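You operate a simulated robot arm through the tools that you are given. There is no shell and no other tool. Be economical: measure what you need, move in short steps, check, and stop when the job is done.

Carry out the task below with a simulated robot arm. There is one attempt and no reset: what you move stays moved.

## Task
Stop the sealer, raise its head to 27 cm and slacken the tape tension to 1.
Fine: press stop first and leave it off; tighten the mast clamp again; width and case stay as they are.

It is judged by the outcome, as a careful person would: the job done as asked, and still so three seconds after it is handed in. It fails if anything else is knocked over, pushed out of place, dropped, spilled or broken.

## Robot
A 7-joint arm with a two-finger gripper, on a carriage that runs on a rail from [-1.623, 0.002] to [0.157, 0] (x, y) and turns from -160 to 173 degrees about z. Base frame: it is fixed where the carriage stands at the start and does not move with it; the origin is on the floor, on the carriage's upright axis, x ahead of it, y to its left, z up. Units: m, degrees, N and s.
With the tool pointing down near the work surface it reaches from about 0.32 to 0.76 m from the robot's upright axis, wherever it stands. Its first joint turns from -166.0 to 166.0 degrees. Places, roughly: case [1.25, 0.75, 0.75]; mast clamp knob [0.5, 0.2, 1.1]; sealer height wheel [0.5, 0.1, 1.3]; sealer stop button [0.5, 0.1, 0.7]; sealer width wheel [0.8, 0.3, 0.5]; tape tension knob [0.5, 0.5, 1]. Payload 2.45 kg.
The tool frame sits at the grasp point (the TCP): z along the fingers, y along the line on which they close. The tips reach 0.023 m beyond it. The gripper opens to 0.072 m. The gripper's body begins 0.04 m behind the TCP.
Orientation is that of the tool frame in the base frame, as a unit quaternion [w, x, y, z]. With the fingers straight down and closing along the base's y, the tool's x points along the base's -x, its y along +y and its z along -z.

## Interface
- The arm moves only by the tool jog_arm. Its argument "targets" is a list of rows, each a list of 7 numbers: the shift along the base's x, y, z in m, then the turn, a rotation vector about the base's x, y, z in degrees, then the closure in counts, from 0 (fully open) to 255 (shut). In form: [[tx, ty, tz, wx, wy, wz, grip], ...]. A call has 1 to 10 rows; each row shifts and turns the commanded pose from where the row before left it. Each row takes 0.2 s and may step no farther than 0.05 m and 8.6 degrees from the row before; otherwise, or with a gripper value out of range, the whole call is refused. Where a pose cannot be reached the arm comes as near as it can. A force on the tool above 50 N (or 10 N above the force at the start of the call, whichever is more), or a blocked arm, ends the call early, and 0.2 s more pass. The fingers move at their own pace (about 0.072 m/s each) and stop on an object; they squeeze with about 21 N. The grip force told is the motor's: it shows also when the fingers shut on nothing. Time passes only in rows, and 0.2 s behind the last, so rows that do not move let the fingers close. It gives the time, the measured TCP pose, the force on the tool (base axes), the opening and the grip force at its end, in the units of the frame above (readings bear some noise), with the torque about the TCP (base axes, N m) and any sound that the robot's microphone picked up.
- Cameras (640 x 400 px; columns grow to the right, rows downward): "scene" is now at [0.0278, 0.1894, 1.5185]; the picture's right is [-0.12, -0.99, 0.00], its down [-0.49, 0.06, -0.87] and it looks along [0.86, -0.10, -0.49] (base axes); focal length 268 px, centre (320, 200). "wrist" rides on the gripper at [0.077, 0.017, -0.066] in the tool frame; the picture's right is [-0.22, 0.98, 0.00], its down [-0.56, -0.13, -0.82] and it looks along [-0.80, -0.18, 0.57] (tool axes); focal length 234 px, centre (320, 200).
- grab_frame(camera): a new picture of that camera. The clock stands still meanwhile.
- lift_body(by): slides the trunk up (or, below 0, down) by that many m; the arm and the scene camera ride with it, the base frame stays. It gives what a move gives, with no picture.
- drive_base(legs): drives the robot by 1 to 6 legs, each [ahead, left, turn to the left] in m, m and degrees, along the robot's own axes; the way and the turn of a leg run together, so that a leg with both is an arc; at most 1.5 m and 180 degrees a leg. The arm and the cameras ride along, it lands a little off, and it stops where it bumps. It keeps to its track: a leg is cut to what the track allows. It gives what a move gives.
- head_to(pan, tilt): turns the head with the scene camera to pan (to the left, within 155 degrees either way) and tilt (down, from -29 to 69), counted from straight ahead of the robot. It gives what a move gives.
- pixel_to_xyz(camera, pixels): for up to 12 pixels [column, row] of the newest picture of that camera ("zoom" is the newest enlarged one), the place [x, y, z] in the base frame of the surface seen there, good to about 0.003 m, but the place of the scene camera against the robot may be out by one fixed shift of up to 0.025 m in any direction. The clock stands still meanwhile.
- close_up(camera, box): a new picture of the part [left, top, right, bottom] of that camera's present view, enlarged. The clock stands still meanwhile.
- close_job(): hands the job in; it is judged then, once.

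Go step by step. Measure first, check grasps and placings, and put right what went wrong. The budget is 80 turns and 48 pictures, counting those below and the enlarged ones. Unless the task says otherwise, let go and move clear before handing in, and close with one line.

The tools are called as name(argument=value, ...) on one line, values as JSON. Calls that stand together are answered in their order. jog_arm: Moves the arm, as the interface text tells. Its arguments: {"type":"object","properties":{"targets":{"type":"array","items":{"type":"array","items":{"type":"number"}}}},"required":["targets"]} The other tools are called the same way: lift_body (by) slides the trunk up or down; drive_base (legs) drives the base; head_to (pan, tilt) turns the head that bears the scene camera; grab_frame (camera) takes a picture; pixel_to_xyz (camera, pixels) gives the place of the surface under pixels of a picture; close_up (camera, box) takes an enlarged picture of a part of a camera's view; close_job () hands the job in.

At the start:

```text
t: 0.0
tool_pos: [0.3269, 0.0333, 1.3708]
tcp_rot: [0.001, 0.0, 1.0, 0.0]
force: [0.6, -0.2, -0.4]
wrist_torque: [0.01, 0.0, -0.01]
width: 0.0721
gripper_force: 0.1
trunk travel left (down, up): [-0.5, 0.09]
robot x, y, heading: [0.0003, -0.0004, -0.1]
head pan, tilt: [-6.9, 29.5]
```

scene: 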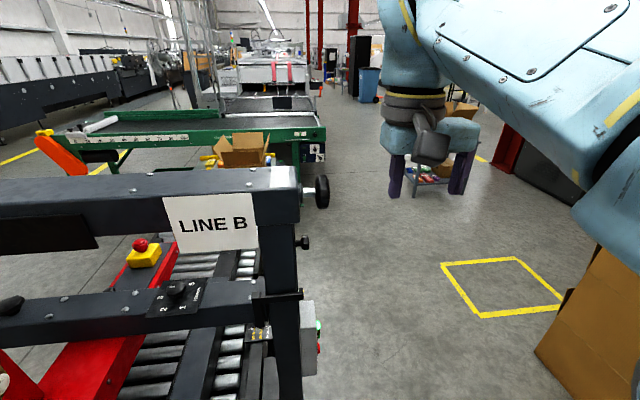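
wrist: 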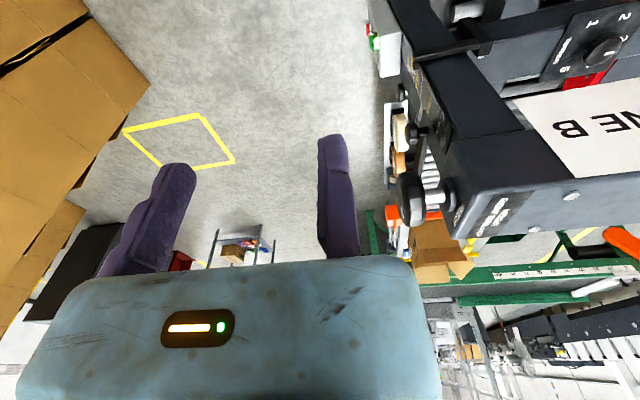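

The scene picture shows the sealer at left: height wheel at about (322,190), clamp knob (303,242), tension dial (178,290), red/green buttons (318,340). I'll turn the head toward it.

head_to(pan=20, tilt=38)

grab_frame(camera="scene")

```text
t: 0.9
tool_pos: [0.3271, 0.0328, 1.3707]
tcp_rot: [0.0, 0.0, 1.0, -0.001]
force: [-0.1, -1.0, -0.7]
wrist_torque: [0.05, -0.01, 0.0]
width: 0.0719
gripper_force: 0.1
trunk travel left (down, up): [-0.5, 0.09]
robot x, y, heading: [0.0017, -0.0021, 0.1]
head pan, tilt: [20.0, 38.0]
```

```text
45 pictures are left
```

scene: 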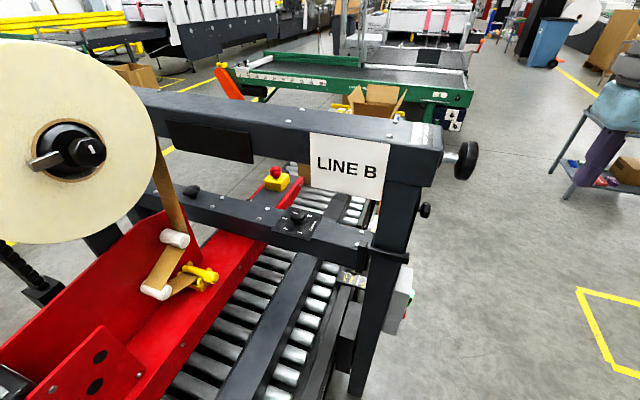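

close_up(camera="scene", box=[240, 120, 480, 270])

pixel_to_xyz(camera="scene", pixels=[[467, 162], [449, 160], [426, 210], [417, 210], [297, 214], [310, 225], [410, 296], [404, 315], [400, 260], [280, 240], [428, 160], [276, 172]])

close_up(camera="scene", box=[320, 220, 448, 300])

```text
2.67 times, centred on (360, 195) of scene
```

zoom: 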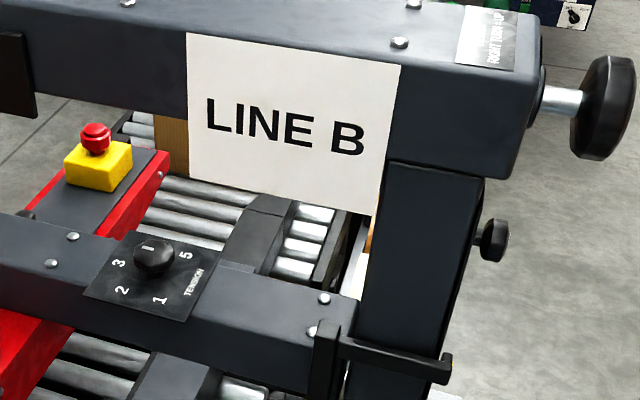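

```text
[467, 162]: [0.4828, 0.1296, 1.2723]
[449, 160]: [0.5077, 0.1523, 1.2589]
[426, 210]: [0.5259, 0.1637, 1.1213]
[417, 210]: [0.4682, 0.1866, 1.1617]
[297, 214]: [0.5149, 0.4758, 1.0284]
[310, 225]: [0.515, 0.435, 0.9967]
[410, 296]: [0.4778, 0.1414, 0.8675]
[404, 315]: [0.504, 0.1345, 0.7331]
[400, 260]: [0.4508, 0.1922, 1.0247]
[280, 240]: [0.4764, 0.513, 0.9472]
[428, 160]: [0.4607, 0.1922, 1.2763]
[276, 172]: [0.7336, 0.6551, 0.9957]
```

```text
5.00 times, centred on (384, 260) of scene
```

zoom: 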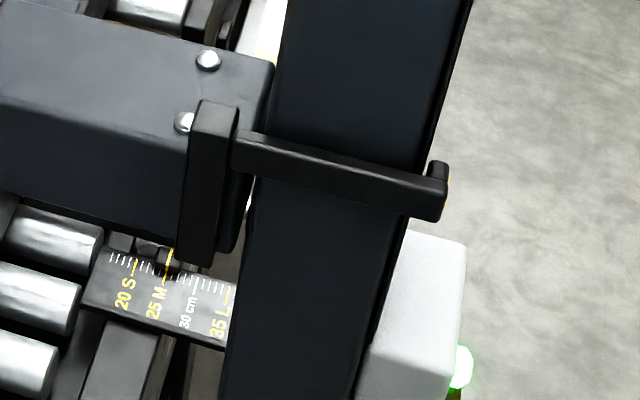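

The wheel is near (0.48,0.13,1.27), clamp knob near (0.52,0.165,1.12), box with buttons at about (0.50,0.13,0.73), tension dial about (0.51,0.475,1.03). I'll read the label and dial, and begin turning the hand to point at +y.

close_up(camera="scene", box=[400, 115, 480, 165])

close_up(camera="scene", box=[264, 195, 328, 245])

pixel_to_xyz(camera="zoom", pixels=[[330, 180], [310, 135], [300, 200], [200, 300], [420, 300]])

```text
8.00 times, centred on (440, 140) of scene
```

zoom: 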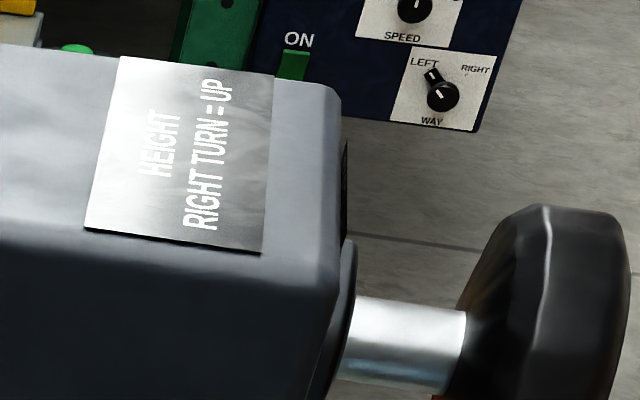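

```text
8.00 times, centred on (296, 220) of scene
```

zoom: 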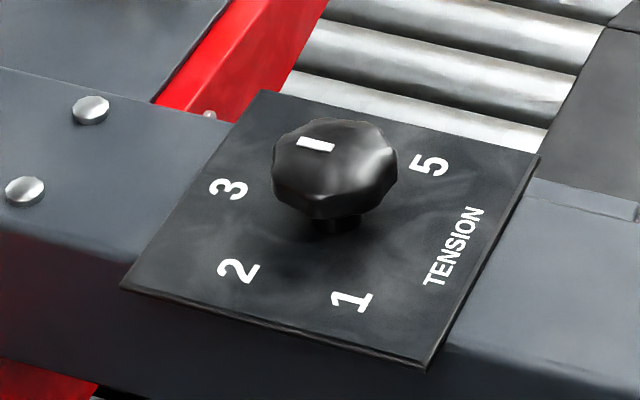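

```text
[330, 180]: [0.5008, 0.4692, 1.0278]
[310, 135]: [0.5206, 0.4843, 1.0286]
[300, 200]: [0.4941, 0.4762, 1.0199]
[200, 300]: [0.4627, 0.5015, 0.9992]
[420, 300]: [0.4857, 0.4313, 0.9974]
```

Dial pointer sits at 4 (between 3 and 5), label says right turn = up. I'll check where the cartons to the right stand before swinging the hand.

pixel_to_xyz(camera="wrist", pixels=[[150, 85], [85, 15], [80, 205], [30, 100], [410, 195], [415, 130], [400, 95], [375, 35], [440, 200], [480, 180]])

jog_arm(targets=[[0, -0.03, 0, 8, 0, 0, 0], [0, -0.03, 0, 8, 0, 0, 0], [0, -0.02, 0, 8, 0, 0, 0], [0, -0.02, 0, 8, 0, 0, 0], [0, 0, 0, 8, 0, 0, 0]])

```text
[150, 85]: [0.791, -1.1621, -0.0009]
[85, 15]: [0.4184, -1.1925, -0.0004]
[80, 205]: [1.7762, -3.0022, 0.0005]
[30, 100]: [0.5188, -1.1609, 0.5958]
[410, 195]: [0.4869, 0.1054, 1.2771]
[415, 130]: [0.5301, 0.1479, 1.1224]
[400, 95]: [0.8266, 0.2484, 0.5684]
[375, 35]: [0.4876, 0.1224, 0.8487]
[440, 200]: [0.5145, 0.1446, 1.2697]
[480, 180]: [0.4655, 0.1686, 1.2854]
```

```text
t: 2.1
tool_pos: [0.3264, -0.0671, 1.3705]
tcp_rot: [0.001, 0.0, 0.939, 0.343]
force: [-0.1, 0.7, 0.0]
wrist_torque: [-0.03, 0.01, -0.04]
width: 0.072
gripper_force: 0.1
trunk travel left (down, up): [-0.5, 0.09]
robot x, y, heading: [-0.0033, -0.0017, 0.3]
head pan, tilt: [20.0, 38.0]
```

Cartons stand at y≈-1.16, so there is room. I finish turning the hand to +y.

jog_arm(targets=[[0, -0.02, -0.02, 8.5, 0, 0, 0], [0, -0.02, -0.03, 8.5, 0, 0, 0], [0, -0.02, -0.03, 8.5, 0, 0, 0], [0, 0, -0.03, 8.5, 0, 0, 0], [0, 0, -0.03, 8, 0, 0, 0], [0, 0, -0.03, 8, 0, 0, 0]])

grab_frame(camera="wrist")

```text
t: 3.5
tool_pos: [0.3265, -0.1211, 1.2068]
tcp_rot: [-0.001, 0.001, 0.707, 0.708]
force: [0.4, -0.2, 1.0]
wrist_torque: [-0.01, 0.0, -0.04]
width: 0.072
gripper_force: 0.0
out of reach, approached as far as the arm can: row 2
trunk travel left (down, up): [-0.5, 0.09]
robot x, y, heading: [0.0015, 0.0025, 0.1]
head pan, tilt: [20.0, 38.0]
```

```text
40 pictures are left
```

wrist: 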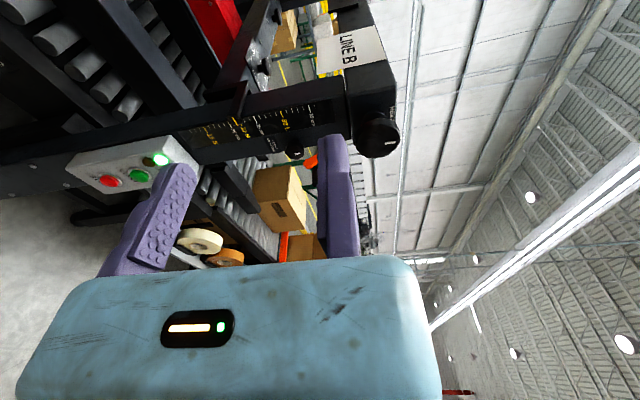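

The wrist view now shows red stop button (109,181), green (139,175), lamp (160,158), scale (260,125), clamp (295,148) and wheel (378,138). I zoom and measure.

close_up(camera="wrist", box=[180, 80, 404, 220])

close_up(camera="wrist", box=[60, 120, 220, 220])

pixel_to_xyz(camera="wrist", pixels=[[109, 181], [105, 184], [139, 175], [142, 177], [160, 158], [120, 165], [295, 148], [292, 143], [378, 138], [385, 138], [370, 125], [388, 152]])

```text
2.86 times, centred on (292, 150) of wrist
```

zoom: 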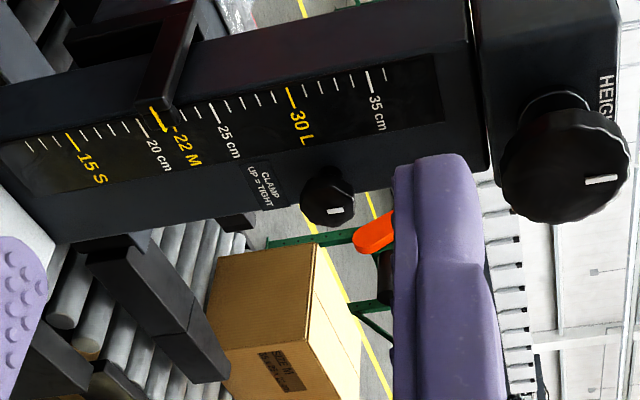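

```text
4.00 times, centred on (140, 170) of wrist
```

zoom: 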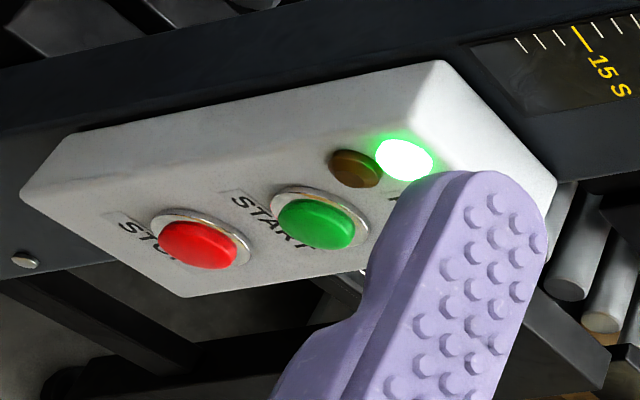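

```text
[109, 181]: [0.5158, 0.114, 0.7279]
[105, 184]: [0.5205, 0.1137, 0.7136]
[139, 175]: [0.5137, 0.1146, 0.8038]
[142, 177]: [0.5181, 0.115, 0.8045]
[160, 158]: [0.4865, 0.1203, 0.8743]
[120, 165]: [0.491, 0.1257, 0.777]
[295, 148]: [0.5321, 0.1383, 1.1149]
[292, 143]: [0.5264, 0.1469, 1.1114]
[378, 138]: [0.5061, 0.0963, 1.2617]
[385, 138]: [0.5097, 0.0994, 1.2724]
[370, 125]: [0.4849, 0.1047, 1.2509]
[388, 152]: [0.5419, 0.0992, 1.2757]
```

Machine is running (green lamp). Stop button at about (0.517,0.114,0.725). I'll shut the gripper and lower the trunk.

lift_body(by=-0.46)

jog_arm(targets=[[0.04, 0.01, 0, 0, 0, 0, 255], [0.04, 0.01, 0, 0, 0, 0, 255], [0.04, 0.01, 0, 0, 0, 0, 255], [0.04, 0.01, 0, 0, 0, 0, 255], [0.0, 0.0, 0, 0, 0, 0, 255]])

grab_frame(camera="wrist")

```text
refused: -0.46 is not a number from -0.4 to 0.4
```

```text
t: 4.7
tool_pos: [0.4868, -0.0828, 1.2069]
tcp_rot: [0.0, -0.001, 0.707, 0.708]
force: [-0.2, 0.4, 0.5]
wrist_torque: [0.03, -0.02, 0.01]
width: 0.0
gripper_force: 21.2
trunk travel left (down, up): [-0.5, 0.09]
robot x, y, heading: [-0.0004, 0.0002, 0.1]
head pan, tilt: [20.0, 38.0]
```

```text
37 pictures are left
```

wrist: 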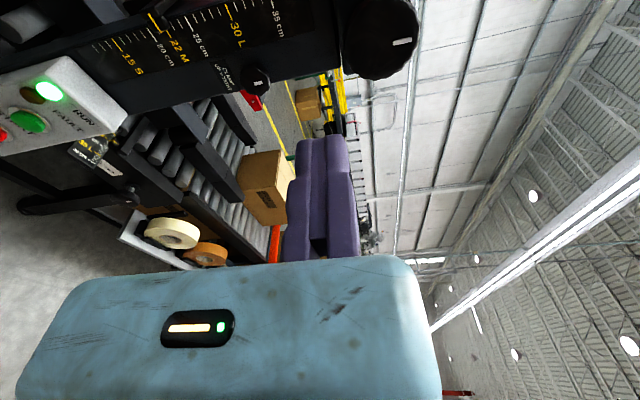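

The arm stands clear at y=-0.08. I measure the wheel and clamp from here, then lower in two slides.

pixel_to_xyz(camera="wrist", pixels=[[401, 41], [375, 35], [348, 30], [410, 60], [370, 75], [392, 5], [264, 84], [257, 78], [248, 75], [272, 92], [165, 29], [152, 18]])

close_up(camera="wrist", box=[90, 0, 314, 140])

lift_body(by=-0.38)

lift_body(by=-0.08)

grab_frame(camera="wrist")

```text
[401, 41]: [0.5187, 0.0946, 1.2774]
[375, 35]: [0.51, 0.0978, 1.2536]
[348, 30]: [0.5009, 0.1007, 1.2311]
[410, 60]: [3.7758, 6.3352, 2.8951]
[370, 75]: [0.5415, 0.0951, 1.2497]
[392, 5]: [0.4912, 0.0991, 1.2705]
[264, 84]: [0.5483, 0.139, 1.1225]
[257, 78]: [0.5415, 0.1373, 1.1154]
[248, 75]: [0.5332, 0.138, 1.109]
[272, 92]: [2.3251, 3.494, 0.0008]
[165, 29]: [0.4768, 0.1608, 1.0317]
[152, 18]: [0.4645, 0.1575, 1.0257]
```

```text
2.86 times, centred on (202, 70) of wrist
```

zoom: 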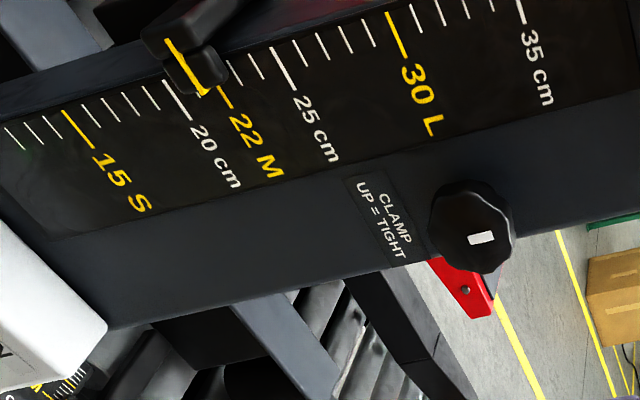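

```text
t: 8.4
tool_pos: [0.4858, -0.0825, 0.8258]
tcp_rot: [0.0, 0.0, 0.708, 0.707]
force: [0.7, -0.7, 0.3]
wrist_torque: [-0.01, 0.01, 0.01]
width: 0.0
gripper_force: 21.6
trunk travel left (down, up): [-0.12, 0.47]
robot x, y, heading: [0.0026, 0.0036, 0.1]
head pan, tilt: [20.0, 38.0]
```

```text
t: 9.6
tool_pos: [0.4859, -0.0829, 0.7464]
tcp_rot: [0.001, 0.001, 0.706, 0.708]
force: [0.1, 0.3, 0.7]
wrist_torque: [0.0, -0.03, -0.01]
width: 0.0001
gripper_force: 21.6
trunk travel left (down, up): [-0.04, 0.55]
robot x, y, heading: [0.0001, -0.003, 0.1]
head pan, tilt: [20.0, 38.0]
```

```text
35 pictures are left
```

wrist: 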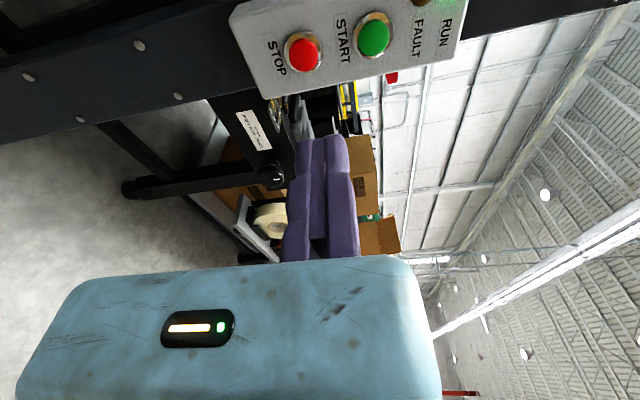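

Stop button shows at (305,54). I measure it precisely.

pixel_to_xyz(camera="wrist", pixels=[[305, 54], [296, 54], [314, 54], [305, 46], [305, 64], [375, 36], [320, 180]])

```text
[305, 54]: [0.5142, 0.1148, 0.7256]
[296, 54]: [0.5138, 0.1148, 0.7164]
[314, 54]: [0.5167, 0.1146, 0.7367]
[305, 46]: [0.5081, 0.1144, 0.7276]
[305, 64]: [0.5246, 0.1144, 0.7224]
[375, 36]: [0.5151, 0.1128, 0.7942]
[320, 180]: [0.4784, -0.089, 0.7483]
```

Button centre ≈ (0.516, 0.115, 0.726). I line up and come to about 1.5 cm off it.

jog_arm(targets=[[0.03, 0.03, -0.02, 0, 0, 0, 255], [0, 0.045, 0, 0, 0, 0, 255], [0, 0.045, 0, 0, 0, 0, 255], [0, 0.035, 0, 0, 0, 0, 255], [0, 0, 0, 0, 0, 0, 255]])

grab_frame(camera="wrist")

```text
t: 10.8
tool_pos: [0.5159, 0.072, 0.7264]
tcp_rot: [0.0, 0.0, 0.707, 0.707]
force: [0.6, 0.4, 1.0]
wrist_torque: [0.02, 0.0, 0.05]
width: 0.0003
gripper_force: 21.2
trunk travel left (down, up): [-0.04, 0.55]
robot x, y, heading: [-0.001, 0.0028, 0.2]
head pan, tilt: [20.0, 38.0]
```

```text
34 pictures are left
```

wrist: 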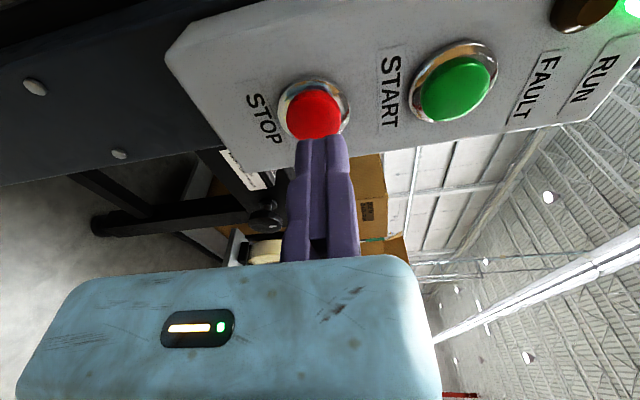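

Tips are lined up on the red button at (315,112). I press in small steps.

jog_arm(targets=[[0, 0.01, 0, 0, 0, 0, 255], [0, 0.008, 0, 0, 0, 0, 255], [0, 0.004, 0, 0, 0, 0, 255], [0, 0.003, 0, 0, 0, 0, 255], [0, 0.002, 0, 0, 0, 0, 255]])

grab_frame(camera="wrist")

```text
t: 11.9
tool_pos: [0.5165, 0.0978, 0.7268]
tcp_rot: [0.001, 0.001, 0.706, 0.708]
force: [-4.5, -16.6, -1.6]
wrist_torque: [-0.1, 0.02, 0.1]
width: 0.0
gripper_force: 20.9
trunk travel left (down, up): [-0.04, 0.55]
robot x, y, heading: [-0.0004, 0.0035, 0.0]
head pan, tilt: [20.0, 38.0]
heard: click
```

```text
33 pictures are left
```

wrist: 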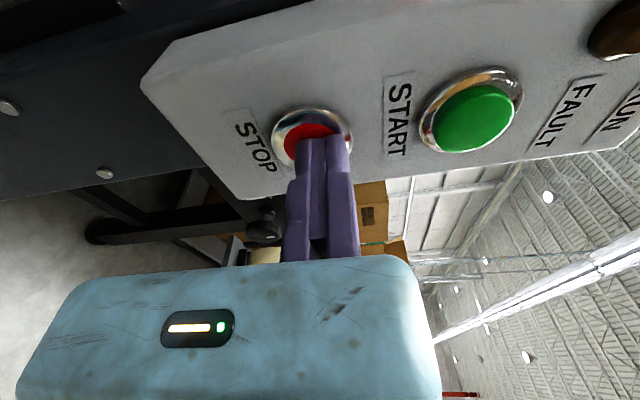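

A click was heard. I back off and raise the trunk to the clamp.

jog_arm(targets=[[0, -0.03, 0, 0, 0, 0, 255], [0, -0.045, 0, 0, 0, 0, 255], [0, -0.045, 0, 0, 0, 0, 255], [0, -0.045, 0, 0, 0, 0, 255], [-0.02, -0.02, 0, 0, 0, 0, 0]])

grab_frame(camera="wrist")

lift_body(by=0.39)

grab_frame(camera="wrist")

```text
t: 13.2
tool_pos: [0.495, -0.0853, 0.726]
tcp_rot: [0.0, 0.0, 0.707, 0.707]
force: [0.1, -0.4, -1.1]
wrist_torque: [0.04, 0.01, 0.03]
width: 0.0525
gripper_force: 0.1
trunk travel left (down, up): [-0.04, 0.55]
robot x, y, heading: [-0.0011, 0.0004, -0.3]
head pan, tilt: [20.0, 38.0]
```

```text
32 pictures are left
```

wrist: 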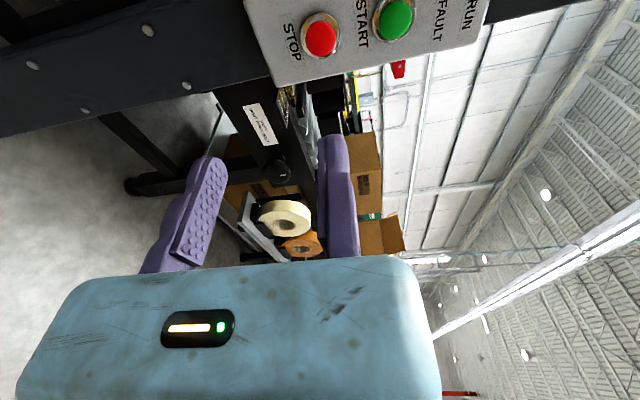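

```text
t: 16.9
tool_pos: [0.4957, -0.0868, 1.1157]
tcp_rot: [0.0, 0.001, 0.707, 0.707]
force: [-0.2, 0.3, -0.6]
wrist_torque: [-0.03, 0.02, -0.02]
width: 0.0722
gripper_force: 0.1
trunk travel left (down, up): [-0.43, 0.16]
robot x, y, heading: [-0.0005, -0.0024, -0.2]
head pan, tilt: [20.0, 38.0]
```

```text
31 pictures are left
```

wrist: 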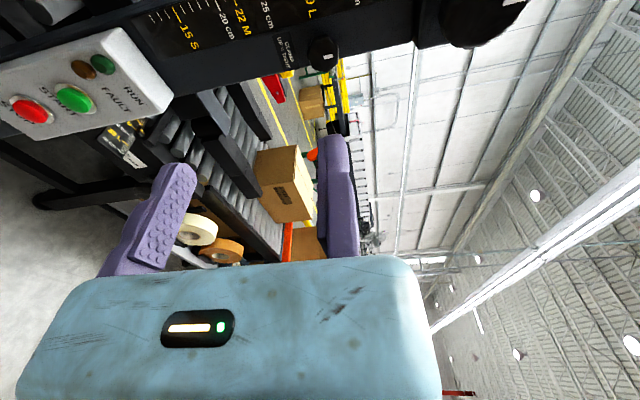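

The RUN lamp (103,65) is dark now: stopped. Next measure the clamp knob at (323,53).

close_up(camera="wrist", box=[275, 23, 371, 83])

pixel_to_xyz(camera="wrist", pixels=[[323, 54], [327, 57], [323, 45], [315, 55], [331, 50], [325, 65], [311, 50], [335, 60], [300, 60]])

```text
6.67 times, centred on (323, 53) of wrist
```

zoom: 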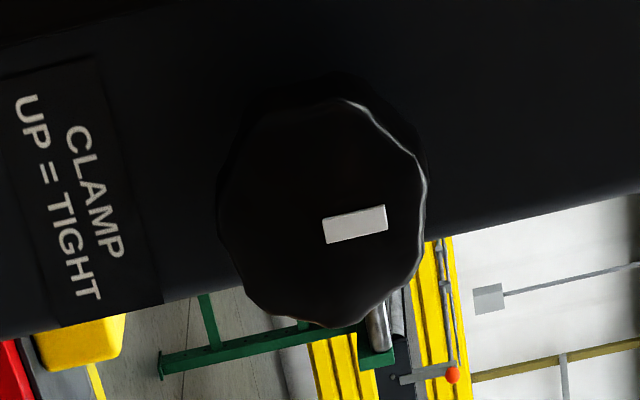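

```text
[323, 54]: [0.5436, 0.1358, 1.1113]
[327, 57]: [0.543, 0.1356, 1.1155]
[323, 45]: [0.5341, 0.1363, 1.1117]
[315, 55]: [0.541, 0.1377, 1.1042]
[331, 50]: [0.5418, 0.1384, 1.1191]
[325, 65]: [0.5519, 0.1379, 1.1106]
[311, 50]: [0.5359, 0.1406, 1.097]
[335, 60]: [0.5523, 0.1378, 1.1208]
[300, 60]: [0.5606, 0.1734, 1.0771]
```

Knob centre ≈ (0.5425, y face 0.136, 1.1125), mark up = tight. I approach with open fingers.

jog_arm(targets=[[0.047, 0.03, -0.003, 0, 0, 0, 0], [0, 0.045, 0, 0, 0, 0, 0], [0, 0.045, 0, 0, 0, 0, 0], [0, 0.04, 0, 0, 0, 0, 0], [0, 0.03, 0, 0, 0, 0, 0], [0, 0, 0, 0, 0, 0, 0]])

grab_frame(camera="wrist")

pixel_to_xyz(camera="wrist", pixels=[[320, 125], [310, 130], [300, 120], [335, 125], [345, 115], [290, 100], [310, 100], [330, 100], [320, 80], [345, 80]])

```text
refused: row 1 steps farther than a row can; nothing moved
```

```text
29 pictures are left
```

wrist: 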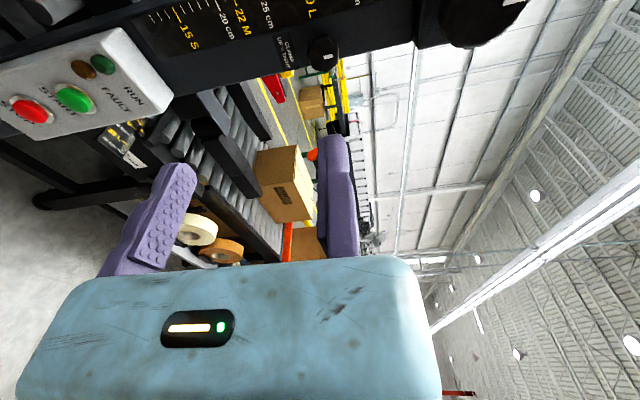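

```text
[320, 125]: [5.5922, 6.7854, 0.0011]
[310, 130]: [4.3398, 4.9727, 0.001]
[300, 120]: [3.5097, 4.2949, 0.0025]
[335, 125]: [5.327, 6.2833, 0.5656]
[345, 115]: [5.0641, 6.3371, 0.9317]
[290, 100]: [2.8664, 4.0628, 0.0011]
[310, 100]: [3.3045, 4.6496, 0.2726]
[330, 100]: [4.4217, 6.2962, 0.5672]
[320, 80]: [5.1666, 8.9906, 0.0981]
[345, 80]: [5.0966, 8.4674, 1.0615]
```

The first row was too long; I split it.

jog_arm(targets=[[0.03, 0.02, -0.003, 0, 0, 0, 0], [0.017, 0.03, 0, 0, 0, 0, 0], [0, 0.045, 0, 0, 0, 0, 0], [0, 0.045, 0, 0, 0, 0, 0], [0, 0.03, 0, 0, 0, 0, 0], [0, 0, 0, 0, 0, 0, 0]])

grab_frame(camera="wrist")

```text
t: 18.3
tool_pos: [0.5435, 0.0847, 1.1133]
tcp_rot: [0.0, 0.0, 0.707, 0.707]
force: [0.7, 0.2, 0.3]
wrist_torque: [-0.01, 0.01, 0.01]
width: 0.0721
gripper_force: 0.0
trunk travel left (down, up): [-0.43, 0.16]
robot x, y, heading: [-0.0024, 0.0023, -0.3]
head pan, tilt: [20.0, 38.0]
```

```text
28 pictures are left
```

wrist: 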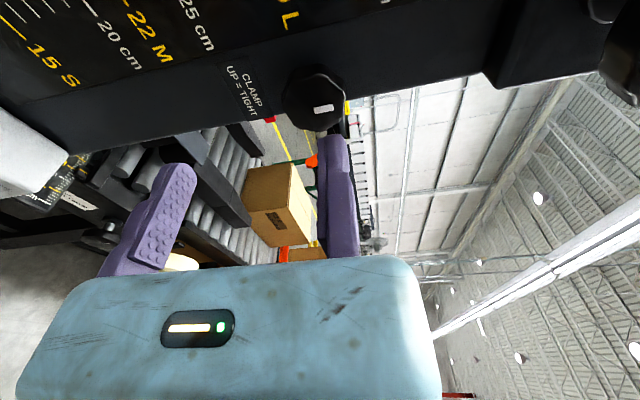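

The knob face is at (318,108). I check its centre and depth again from here.

pixel_to_xyz(camera="wrist", pixels=[[288, 100], [342, 100], [310, 72], [318, 128], [315, 100], [323, 108], [300, 85], [335, 85], [290, 120], [260, 110], [330, 60]])

close_up(camera="wrist", box=[270, 55, 366, 145])

```text
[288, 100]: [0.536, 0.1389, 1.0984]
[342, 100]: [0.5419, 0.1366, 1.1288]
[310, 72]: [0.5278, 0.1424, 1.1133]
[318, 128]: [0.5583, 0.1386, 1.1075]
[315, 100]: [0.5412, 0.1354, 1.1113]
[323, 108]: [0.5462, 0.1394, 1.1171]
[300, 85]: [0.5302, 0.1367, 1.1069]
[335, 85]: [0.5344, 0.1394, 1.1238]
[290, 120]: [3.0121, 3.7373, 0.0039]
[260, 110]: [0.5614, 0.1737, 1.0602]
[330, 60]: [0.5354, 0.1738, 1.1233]
```

```text
4.44 times, centred on (318, 100) of wrist
```

zoom: 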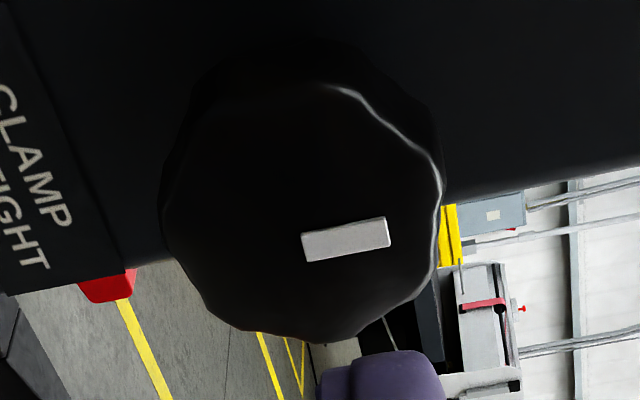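

Centre (0.543, 1.113), mast face at y=0.174. I go in 4.7 cm and close.

jog_arm(targets=[[0, 0.025, 0, 0, 0, 0, 0], [0, 0.022, 0, 0, 0, 0, 0], [0, 0, 0, 0, 0, 0, 255], [0, 0, 0, 0, 0, 0, 255], [0, 0, 0, 0, 0, 0, 255], [0, 0, 0, 0, 0, 0, 255]])

```text
t: 18.9
tool_pos: [0.544, 0.1156, 1.1128]
tcp_rot: [0.004, 0.008, 0.705, 0.709]
force: [-14.6, -31.6, 2.7]
wrist_torque: [0.05, 0.01, 0.37]
width: 0.0429
gripper_force: 0.1
trunk travel left (down, up): [-0.43, 0.16]
robot x, y, heading: [-0.0017, -0.0004, -0.2]
head pan, tilt: [20.0, 38.0]
stopped in row 3: the force on the tool passed its limit at 68 N (the readings are from after the stop); the commanded pose is now the measured one
```

The push met force at TCP y≈0.116. I look at what was touched.

grab_frame(camera="wrist")

grab_frame(camera="scene")

```text
26 pictures are left
```

wrist: 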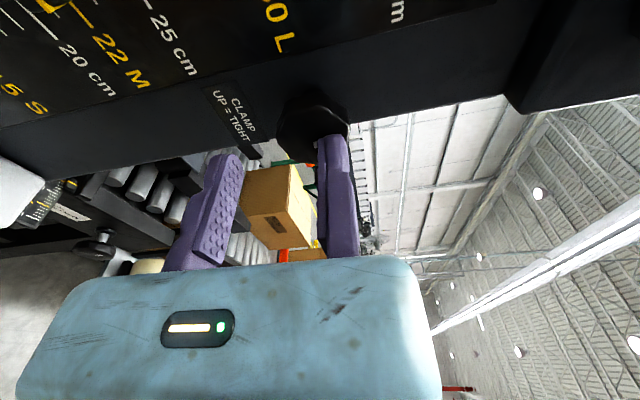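

```text
25 pictures are left
```

scene: 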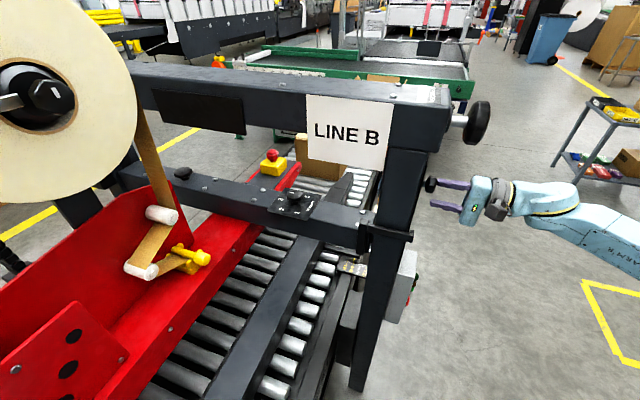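

The upper finger (335,150) hasn't moved since opening, and it rests on the knob face; only the lower one seems to travel. I check the finger positions.

jog_arm(targets=[[0, -0.03, 0, 0, 0, 0, 0], [0, 0, 0, 0, 0, 0, 0]])

grab_frame(camera="wrist")

pixel_to_xyz(camera="wrist", pixels=[[335, 150], [330, 190], [328, 140], [345, 190], [180, 175], [150, 240], [160, 220], [195, 190], [300, 270], [315, 100], [320, 105]])

```text
t: 19.5
tool_pos: [0.546, 0.0912, 1.1114]
tcp_rot: [0.003, 0.005, 0.706, 0.708]
force: [-1.0, 0.2, 0.9]
wrist_torque: [-0.03, 0.02, 0.0]
width: 0.0721
gripper_force: 0.1
trunk travel left (down, up): [-0.43, 0.16]
robot x, y, heading: [-0.0022, -0.0033, -0.3]
head pan, tilt: [20.0, 38.0]
```

```text
24 pictures are left
```

wrist: 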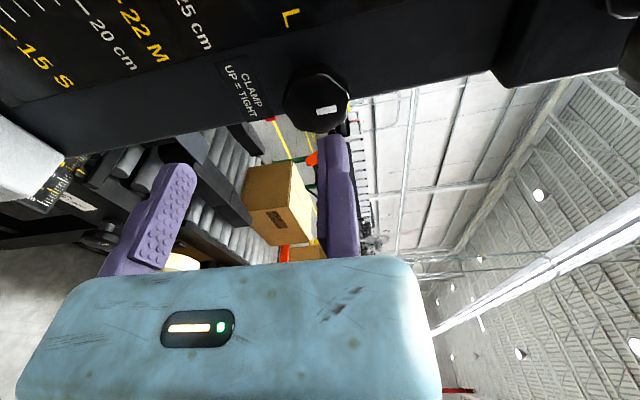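

```text
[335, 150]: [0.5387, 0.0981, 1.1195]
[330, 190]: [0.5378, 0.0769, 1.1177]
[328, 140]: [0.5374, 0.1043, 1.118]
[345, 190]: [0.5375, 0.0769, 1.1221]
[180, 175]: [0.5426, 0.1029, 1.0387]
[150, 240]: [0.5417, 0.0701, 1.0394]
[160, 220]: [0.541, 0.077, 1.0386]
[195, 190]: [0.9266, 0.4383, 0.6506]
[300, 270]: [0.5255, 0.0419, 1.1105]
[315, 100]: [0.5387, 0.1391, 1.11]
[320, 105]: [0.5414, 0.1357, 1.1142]
```

Confirmed: the upper finger is fixed (inner face at the TCP) and the lower one does all the moving. So I must set the TCP at the knob's top edge (z≈1.130) and then go in.

jog_arm(targets=[[-0.003, 0, 0.0185, 0, 0, 0, 0], [0, 0.02, 0, 0, 0, 0, 0], [0, 0.02, 0, 0, 0, 0, 0], [0, 0, 0, 0, 0, 0, 0]])

jog_arm(targets=[[0, 0, 0, 0, 0, 0, 150], [0, 0, 0, 0, 0, 0, 255], [0, 0, 0, 0, 0, 0, 255], [0, 0, 0, 0, 0, 0, 255], [0, 0, 0, 0, 0, 0, 255]])

grab_frame(camera="wrist")

```text
t: 20.5
tool_pos: [0.543, 0.1323, 1.1288]
tcp_rot: [0.002, 0.006, 0.707, 0.707]
force: [0.6, 0.1, -0.4]
wrist_torque: [0.0, 0.0, -0.04]
width: 0.0719
gripper_force: 0.0
trunk travel left (down, up): [-0.43, 0.16]
robot x, y, heading: [-0.0, 0.0002, -0.0]
head pan, tilt: [20.0, 38.0]
```

```text
t: 21.7
tool_pos: [0.5424, 0.1305, 1.1289]
tcp_rot: [0.001, 0.005, 0.707, 0.708]
force: [-3.1, 0.2, -9.7]
wrist_torque: [-0.14, 0.08, -0.17]
width: 0.0374
gripper_force: 44.5
trunk travel left (down, up): [-0.43, 0.16]
robot x, y, heading: [0.003, 0.0018, -0.1]
head pan, tilt: [20.0, 38.0]
```

```text
23 pictures are left
```

wrist: 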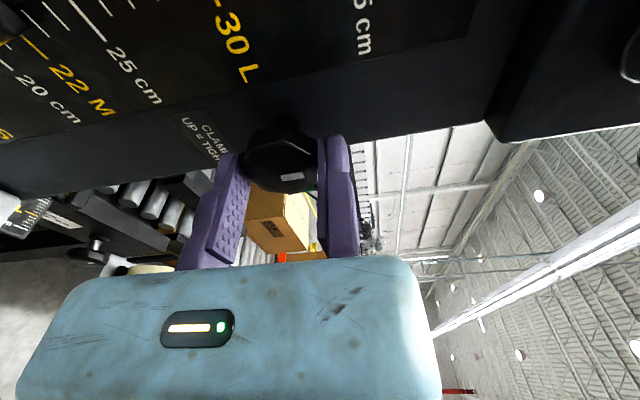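

Gripped at 37 mm width. I turn it left (counter-clockwise) 40° about its centre.

jog_arm(targets=[[-0.0026, 0, -0.0002, 0, -8, 0, 255], [-0.00255, 0, -0.0005, 0, -8, 0, 255], [-0.00245, 0, -0.0009, 0, -8, 0, 255], [-0.0023, 0, -0.0012, 0, -8, 0, 255], [-0.0021, 0, -0.0015, 0, -8, 0, 255]])

```text
t: 22.9
tool_pos: [0.5313, 0.1313, 1.124]
tcp_rot: [0.244, -0.238, 0.664, 0.666]
force: [-7.8, -4.2, -27.0]
wrist_torque: [-1.06, 0.49, 0.44]
width: 0.0376
gripper_force: 45.0
trunk travel left (down, up): [-0.43, 0.16]
robot x, y, heading: [-0.0004, 0.0003, -0.5]
head pan, tilt: [20.0, 38.0]
```

jog_arm(targets=[[-0.0019, 0, -0.0022, 0, -8, 0, 255], [-0.0016, 0, -0.0023, 0, -8, 0, 255], [-0.0013, 0, -0.0024, 0, -8, 0, 255], [-0.001, 0, -0.0024, 0, -8, 0, 255], [-0.0006, 0, -0.0025, 0, -8, 0, 255]])

grab_frame(camera="wrist")

```text
t: 24.1
tool_pos: [0.5254, 0.1307, 1.1145]
tcp_rot: [0.455, -0.451, 0.539, 0.546]
force: [-2.8, 0.9, -22.7]
wrist_torque: [-0.29, 0.44, -0.01]
width: 0.0374
gripper_force: 44.9
trunk travel left (down, up): [-0.43, 0.16]
robot x, y, heading: [0.002, 0.0002, -0.4]
head pan, tilt: [20.0, 38.0]
```

```text
22 pictures are left
```

wrist: 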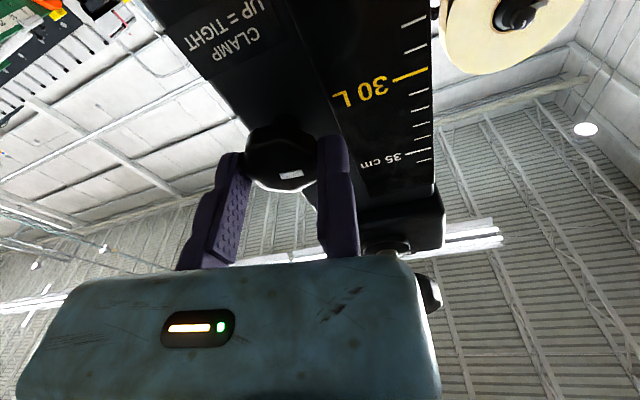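

The knob turned with the hand ~80°. I add a bit more, then release and back off.

jog_arm(targets=[[-0.0003, 0, -0.0026, 0, -8, 0, 255], [0.0001, 0, -0.0026, 0, -8, 0, 255], [0, 0, 0, 0, 0, 0, 255]])

jog_arm(targets=[[0, 0, 0, 0, 0, 0, 0], [0, 0, 0, 0, 0, 0, 0], [-0.002, -0.02, 0, 0, 0, 0, 0], [0, -0.04, 0, 0, 0, 0, 0], [0, -0.04, 0, 0, 0, 0, 0], [0, -0.04, 0, 0, 0, 0, 0]])

grab_frame(camera="wrist")

```text
t: 24.9
tool_pos: [0.5238, 0.1301, 1.1121]
tcp_rot: [0.528, -0.522, 0.47, 0.478]
force: [7.9, 7.1, 5.8]
wrist_torque: [0.42, 0.24, 0.2]
width: 0.0374
gripper_force: 44.9
trunk travel left (down, up): [-0.43, 0.16]
robot x, y, heading: [0.0012, -0.0, -0.3]
head pan, tilt: [20.0, 38.0]
```

```text
t: 26.3
tool_pos: [0.5206, -0.0096, 1.1074]
tcp_rot: [0.527, -0.522, 0.471, 0.477]
force: [-0.9, 0.1, 0.3]
wrist_torque: [-0.02, -0.01, -0.01]
width: 0.0718
gripper_force: 0.0
trunk travel left (down, up): [-0.43, 0.16]
robot x, y, heading: [-0.0001, -0.0019, -0.2]
head pan, tilt: [20.0, 38.0]
```

```text
21 pictures are left
```

wrist: 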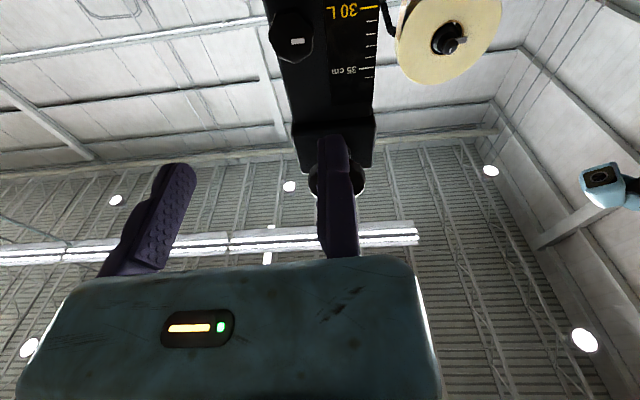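

The clamp mark now points left (-x), so it is slack. I raise the trunk to wheel height and look at the wheel.

lift_body(by=0.155)

jog_arm(targets=[[0, -0.03, -0.03, 0, 0, 0, 0], [0, 0, 0, 0, 0, 0, 0]])

grab_frame(camera="wrist")

```text
t: 28.1
tool_pos: [0.5209, -0.0101, 1.2626]
tcp_rot: [0.528, -0.522, 0.471, 0.477]
force: [-0.2, 0.2, -0.5]
wrist_torque: [0.0, -0.02, -0.02]
width: 0.0721
gripper_force: 0.1
trunk travel left (down, up): [-0.585, 0.005]
robot x, y, heading: [-0.0007, 0.0005, -0.1]
head pan, tilt: [20.0, 38.0]
```

```text
t: 28.7
tool_pos: [0.5216, -0.0399, 1.2335]
tcp_rot: [0.527, -0.522, 0.471, 0.478]
force: [0.2, 0.5, 0.0]
wrist_torque: [0.0, 0.02, 0.03]
width: 0.0719
gripper_force: 0.1
trunk travel left (down, up): [-0.585, 0.005]
robot x, y, heading: [0.0004, -0.001, -0.1]
head pan, tilt: [20.0, 38.0]
```

```text
20 pictures are left
```

wrist: 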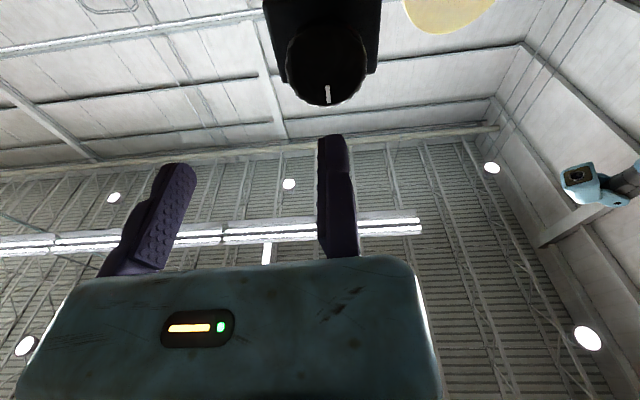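

pixel_to_xyz(camera="wrist", pixels=[[289, 65], [363, 65], [327, 32], [328, 102], [327, 65], [291, 75], [361, 78], [300, 92], [350, 95], [328, 90]])

close_up(camera="wrist", box=[248, 0, 408, 120])

```text
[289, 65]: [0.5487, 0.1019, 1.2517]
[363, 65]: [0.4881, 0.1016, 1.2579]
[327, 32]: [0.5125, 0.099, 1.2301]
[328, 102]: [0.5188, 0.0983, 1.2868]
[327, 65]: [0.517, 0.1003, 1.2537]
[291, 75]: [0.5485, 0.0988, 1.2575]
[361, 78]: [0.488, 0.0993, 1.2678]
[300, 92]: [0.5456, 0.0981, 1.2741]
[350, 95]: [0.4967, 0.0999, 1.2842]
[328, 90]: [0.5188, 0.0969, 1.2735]
```

```text
3.33 times, centred on (328, 60) of wrist
```

zoom: 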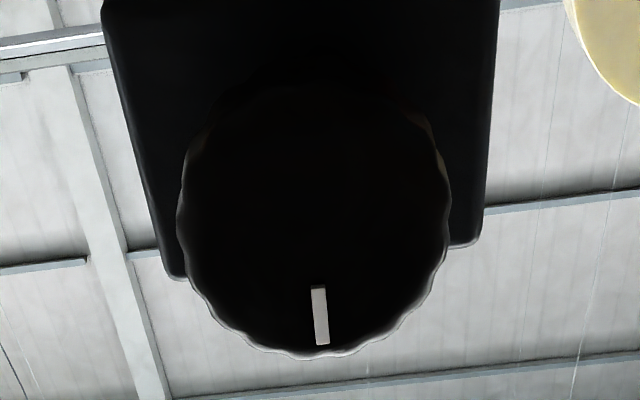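

Wheel centre ≈ (0.518, 1.258), radius ≈ 0.032, mark pointing up. I set the fixed finger at its -x side and approach.

jog_arm(targets=[[-0.03, 0.02, 0.0207, 0, 0, 0, 0], [-0.0094, 0.04, 0, 0, 0, 0, 0], [0, 0.03, 0, 0, 0, 0, 0], [0, 0, 0, 0, 0, 0, 0]])

grab_frame(camera="wrist")

pixel_to_xyz(camera="wrist", pixels=[[322, 170], [340, 160], [185, 175], [250, 60], [250, 100], [250, 140], [200, 110], [300, 110], [190, 110], [310, 110], [260, 175], [250, 185]])

```text
t: 29.7
tool_pos: [0.482, 0.0504, 1.2542]
tcp_rot: [0.527, -0.522, 0.471, 0.477]
force: [-0.3, 0.6, -0.6]
wrist_torque: [-0.02, -0.02, 0.0]
width: 0.072
gripper_force: 0.1
trunk travel left (down, up): [-0.585, 0.005]
robot x, y, heading: [-0.0013, 0.0013, -0.2]
head pan, tilt: [20.0, 38.0]
```

```text
18 pictures are left
```

wrist: 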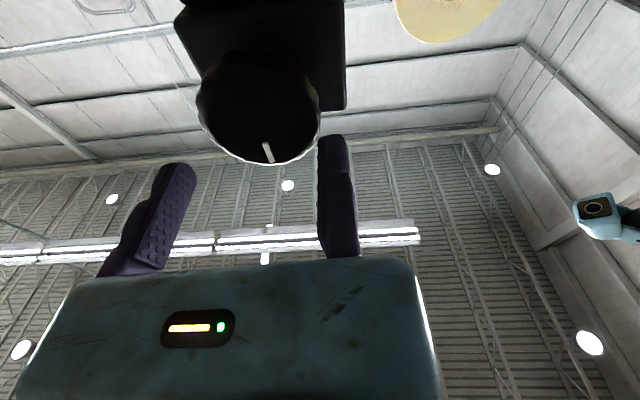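

```text
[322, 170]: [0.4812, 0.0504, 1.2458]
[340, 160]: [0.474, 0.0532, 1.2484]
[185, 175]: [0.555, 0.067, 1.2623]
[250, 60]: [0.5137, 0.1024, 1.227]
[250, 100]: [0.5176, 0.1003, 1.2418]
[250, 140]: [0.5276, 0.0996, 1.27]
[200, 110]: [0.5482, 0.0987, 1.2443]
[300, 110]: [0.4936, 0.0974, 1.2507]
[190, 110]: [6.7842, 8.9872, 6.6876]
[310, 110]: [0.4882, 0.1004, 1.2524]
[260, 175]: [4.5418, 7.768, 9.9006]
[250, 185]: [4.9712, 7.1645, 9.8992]
```

Fingers (x 0.481 and 0.555) straddle the wheel (0.486–0.549). I go in and close.

jog_arm(targets=[[0, 0.02, 0, 0, 0, 0, 0], [0, 0.015, 0, 0, 0, 0, 0], [0, 0.011, 0, 0, 0, 0, 0], [0, 0, 0, 0, 0, 0, 0]])

jog_arm(targets=[[0, 0, 0, 0, 0, 0, 255], [0, 0, 0, 0, 0, 0, 255], [0, 0, 0, 0, 0, 0, 255]])

```text
t: 30.7
tool_pos: [0.4821, 0.0974, 1.2547]
tcp_rot: [0.527, -0.522, 0.471, 0.477]
force: [1.7, -0.1, -0.5]
wrist_torque: [-0.01, -0.01, 0.0]
width: 0.0721
gripper_force: 0.0
trunk travel left (down, up): [-0.585, 0.005]
robot x, y, heading: [0.0024, 0.0014, -0.2]
head pan, tilt: [20.0, 38.0]
```

```text
t: 31.5
tool_pos: [0.4826, 0.0968, 1.2548]
tcp_rot: [0.528, -0.521, 0.472, 0.477]
force: [3.5, 2.5, 1.5]
wrist_torque: [0.07, -0.06, -0.01]
width: 0.0711
gripper_force: 45.2
trunk travel left (down, up): [-0.585, 0.005]
robot x, y, heading: [-0.0021, 0.001, -0.2]
head pan, tilt: [20.0, 38.0]
```

Gripped at 71 mm. Turn right (clockwise) 40° to test.

jog_arm(targets=[[-0.0002, 0, 0.0049, 0, 8, 0, 255], [0.0005, 0, 0.0049, 0, 8, 0, 255], [0.0012, 0, 0.0048, 0, 8, 0, 255], [0.0019, 0, 0.0046, 0, 8, 0, 255], [0.0025, 0, 0.0043, 0, 8, 0, 255]])

grab_frame(camera="scene")

```text
t: 32.7
tool_pos: [0.4864, 0.0976, 1.2787]
tcp_rot: [0.333, -0.327, 0.623, 0.628]
force: [0.2, 4.1, 5.4]
wrist_torque: [0.04, -0.17, 0.43]
width: 0.0712
gripper_force: 45.2
trunk travel left (down, up): [-0.585, 0.005]
robot x, y, heading: [0.0021, -0.0007, 0.0]
head pan, tilt: [20.0, 38.0]
```

```text
17 pictures are left
```

scene: 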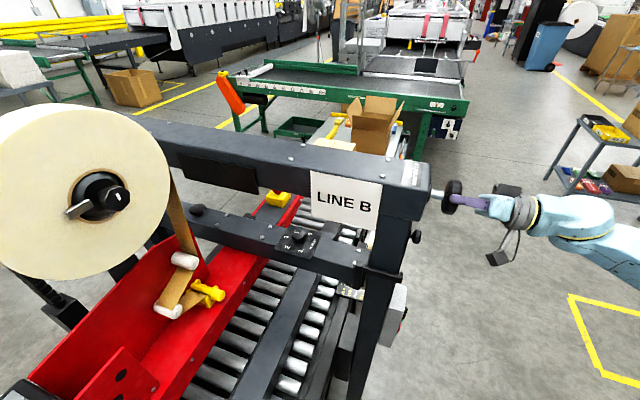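

Turning is easy. I continue another 80°.

jog_arm(targets=[[0.003, 0, 0.0039, 0, 8, 0, 255], [0.0036, 0, 0.0034, 0, 8, 0, 255], [0.004, 0, 0.0029, 0, 8, 0, 255], [0.0044, 0, 0.0023, 0, 8, 0, 255], [0.0047, 0, 0.0017, 0, 8, 0, 255], [0.0048, 0, 0.001, 0, 8, 0, 255], [0.0049, 0, 0.0003, 0, 8, 0, 255], [0.0049, 0, -0.0003, 0, 8, 0, 255], [0.0048, 0, -0.001, 0, 8, 0, 255], [0.0047, 0, -0.0017, 0, 8, 0, 255]])

grab_frame(camera="scene")

pixel_to_xyz(camera="scene", pixels=[[297, 236], [310, 248], [280, 240], [350, 255]])

```text
t: 34.9
tool_pos: [0.5306, 0.097, 1.2928]
tcp_rot: [-0.145, 0.153, 0.691, 0.692]
force: [11.7, 6.9, 42.3]
wrist_torque: [-0.24, 0.15, -1.0]
width: 0.0709
gripper_force: 44.9
trunk travel left (down, up): [-0.585, 0.005]
robot x, y, heading: [0.0014, -0.0015, -0.2]
head pan, tilt: [20.0, 38.0]
```

```text
16 pictures are left
```

scene: 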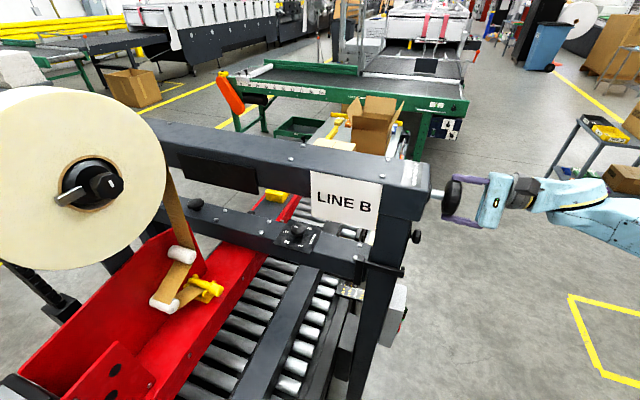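

```text
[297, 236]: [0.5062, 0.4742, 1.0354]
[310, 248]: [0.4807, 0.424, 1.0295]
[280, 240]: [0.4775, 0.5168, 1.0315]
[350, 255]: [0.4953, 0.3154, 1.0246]
```

The crossbar has risen about 3.2 cm (plate z 0.998→1.030) for 120°. I turn 48° more, with a 1.5 mm upward correction for the side force.

jog_arm(targets=[[0.0044, 0, -0.0008, 0, 8, 0, 255], [0.004, 0, -0.0026, 0, 8, 0, 255], [0.0036, 0, -0.0034, 0, 8, 0, 255], [0.003, 0, -0.0039, 0, 8, 0, 255], [0.0025, 0, -0.0043, 0, 8, 0, 255], [0.0019, 0, -0.0046, 0, 8, 0, 255], [0, 0, 0, 0, 0, 0, 255]])

close_up(camera="scene", box=[240, 190, 448, 320])

pixel_to_xyz(camera="zoom", pixels=[[100, 160], [220, 130], [490, 245], [500, 235], [370, 230], [150, 190]])

```text
t: 36.5
tool_pos: [0.5506, 0.0964, 1.271]
tcp_rot: [-0.414, 0.421, 0.572, 0.569]
force: [16.0, 4.1, 27.5]
wrist_torque: [0.76, 0.75, -0.08]
width: 0.0708
gripper_force: 45.2
trunk travel left (down, up): [-0.585, 0.005]
robot x, y, heading: [0.0008, 0.0014, -0.0]
head pan, tilt: [20.0, 38.0]
```

```text
3.08 times, centred on (344, 255) of scene
```

zoom: 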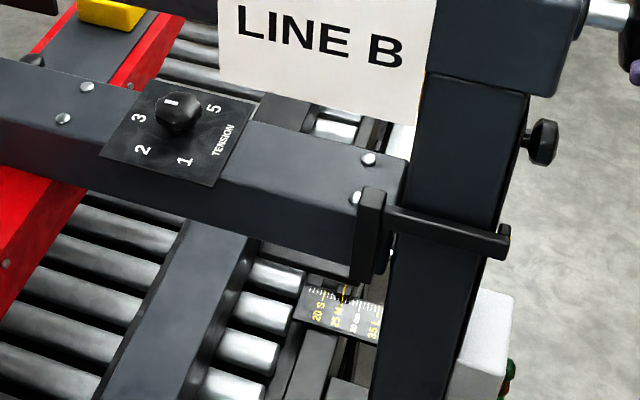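

```text
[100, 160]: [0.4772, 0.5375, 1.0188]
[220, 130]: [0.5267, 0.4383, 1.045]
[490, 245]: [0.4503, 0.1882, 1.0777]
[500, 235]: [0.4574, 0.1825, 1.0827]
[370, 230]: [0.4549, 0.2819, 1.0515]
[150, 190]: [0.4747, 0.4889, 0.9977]
```

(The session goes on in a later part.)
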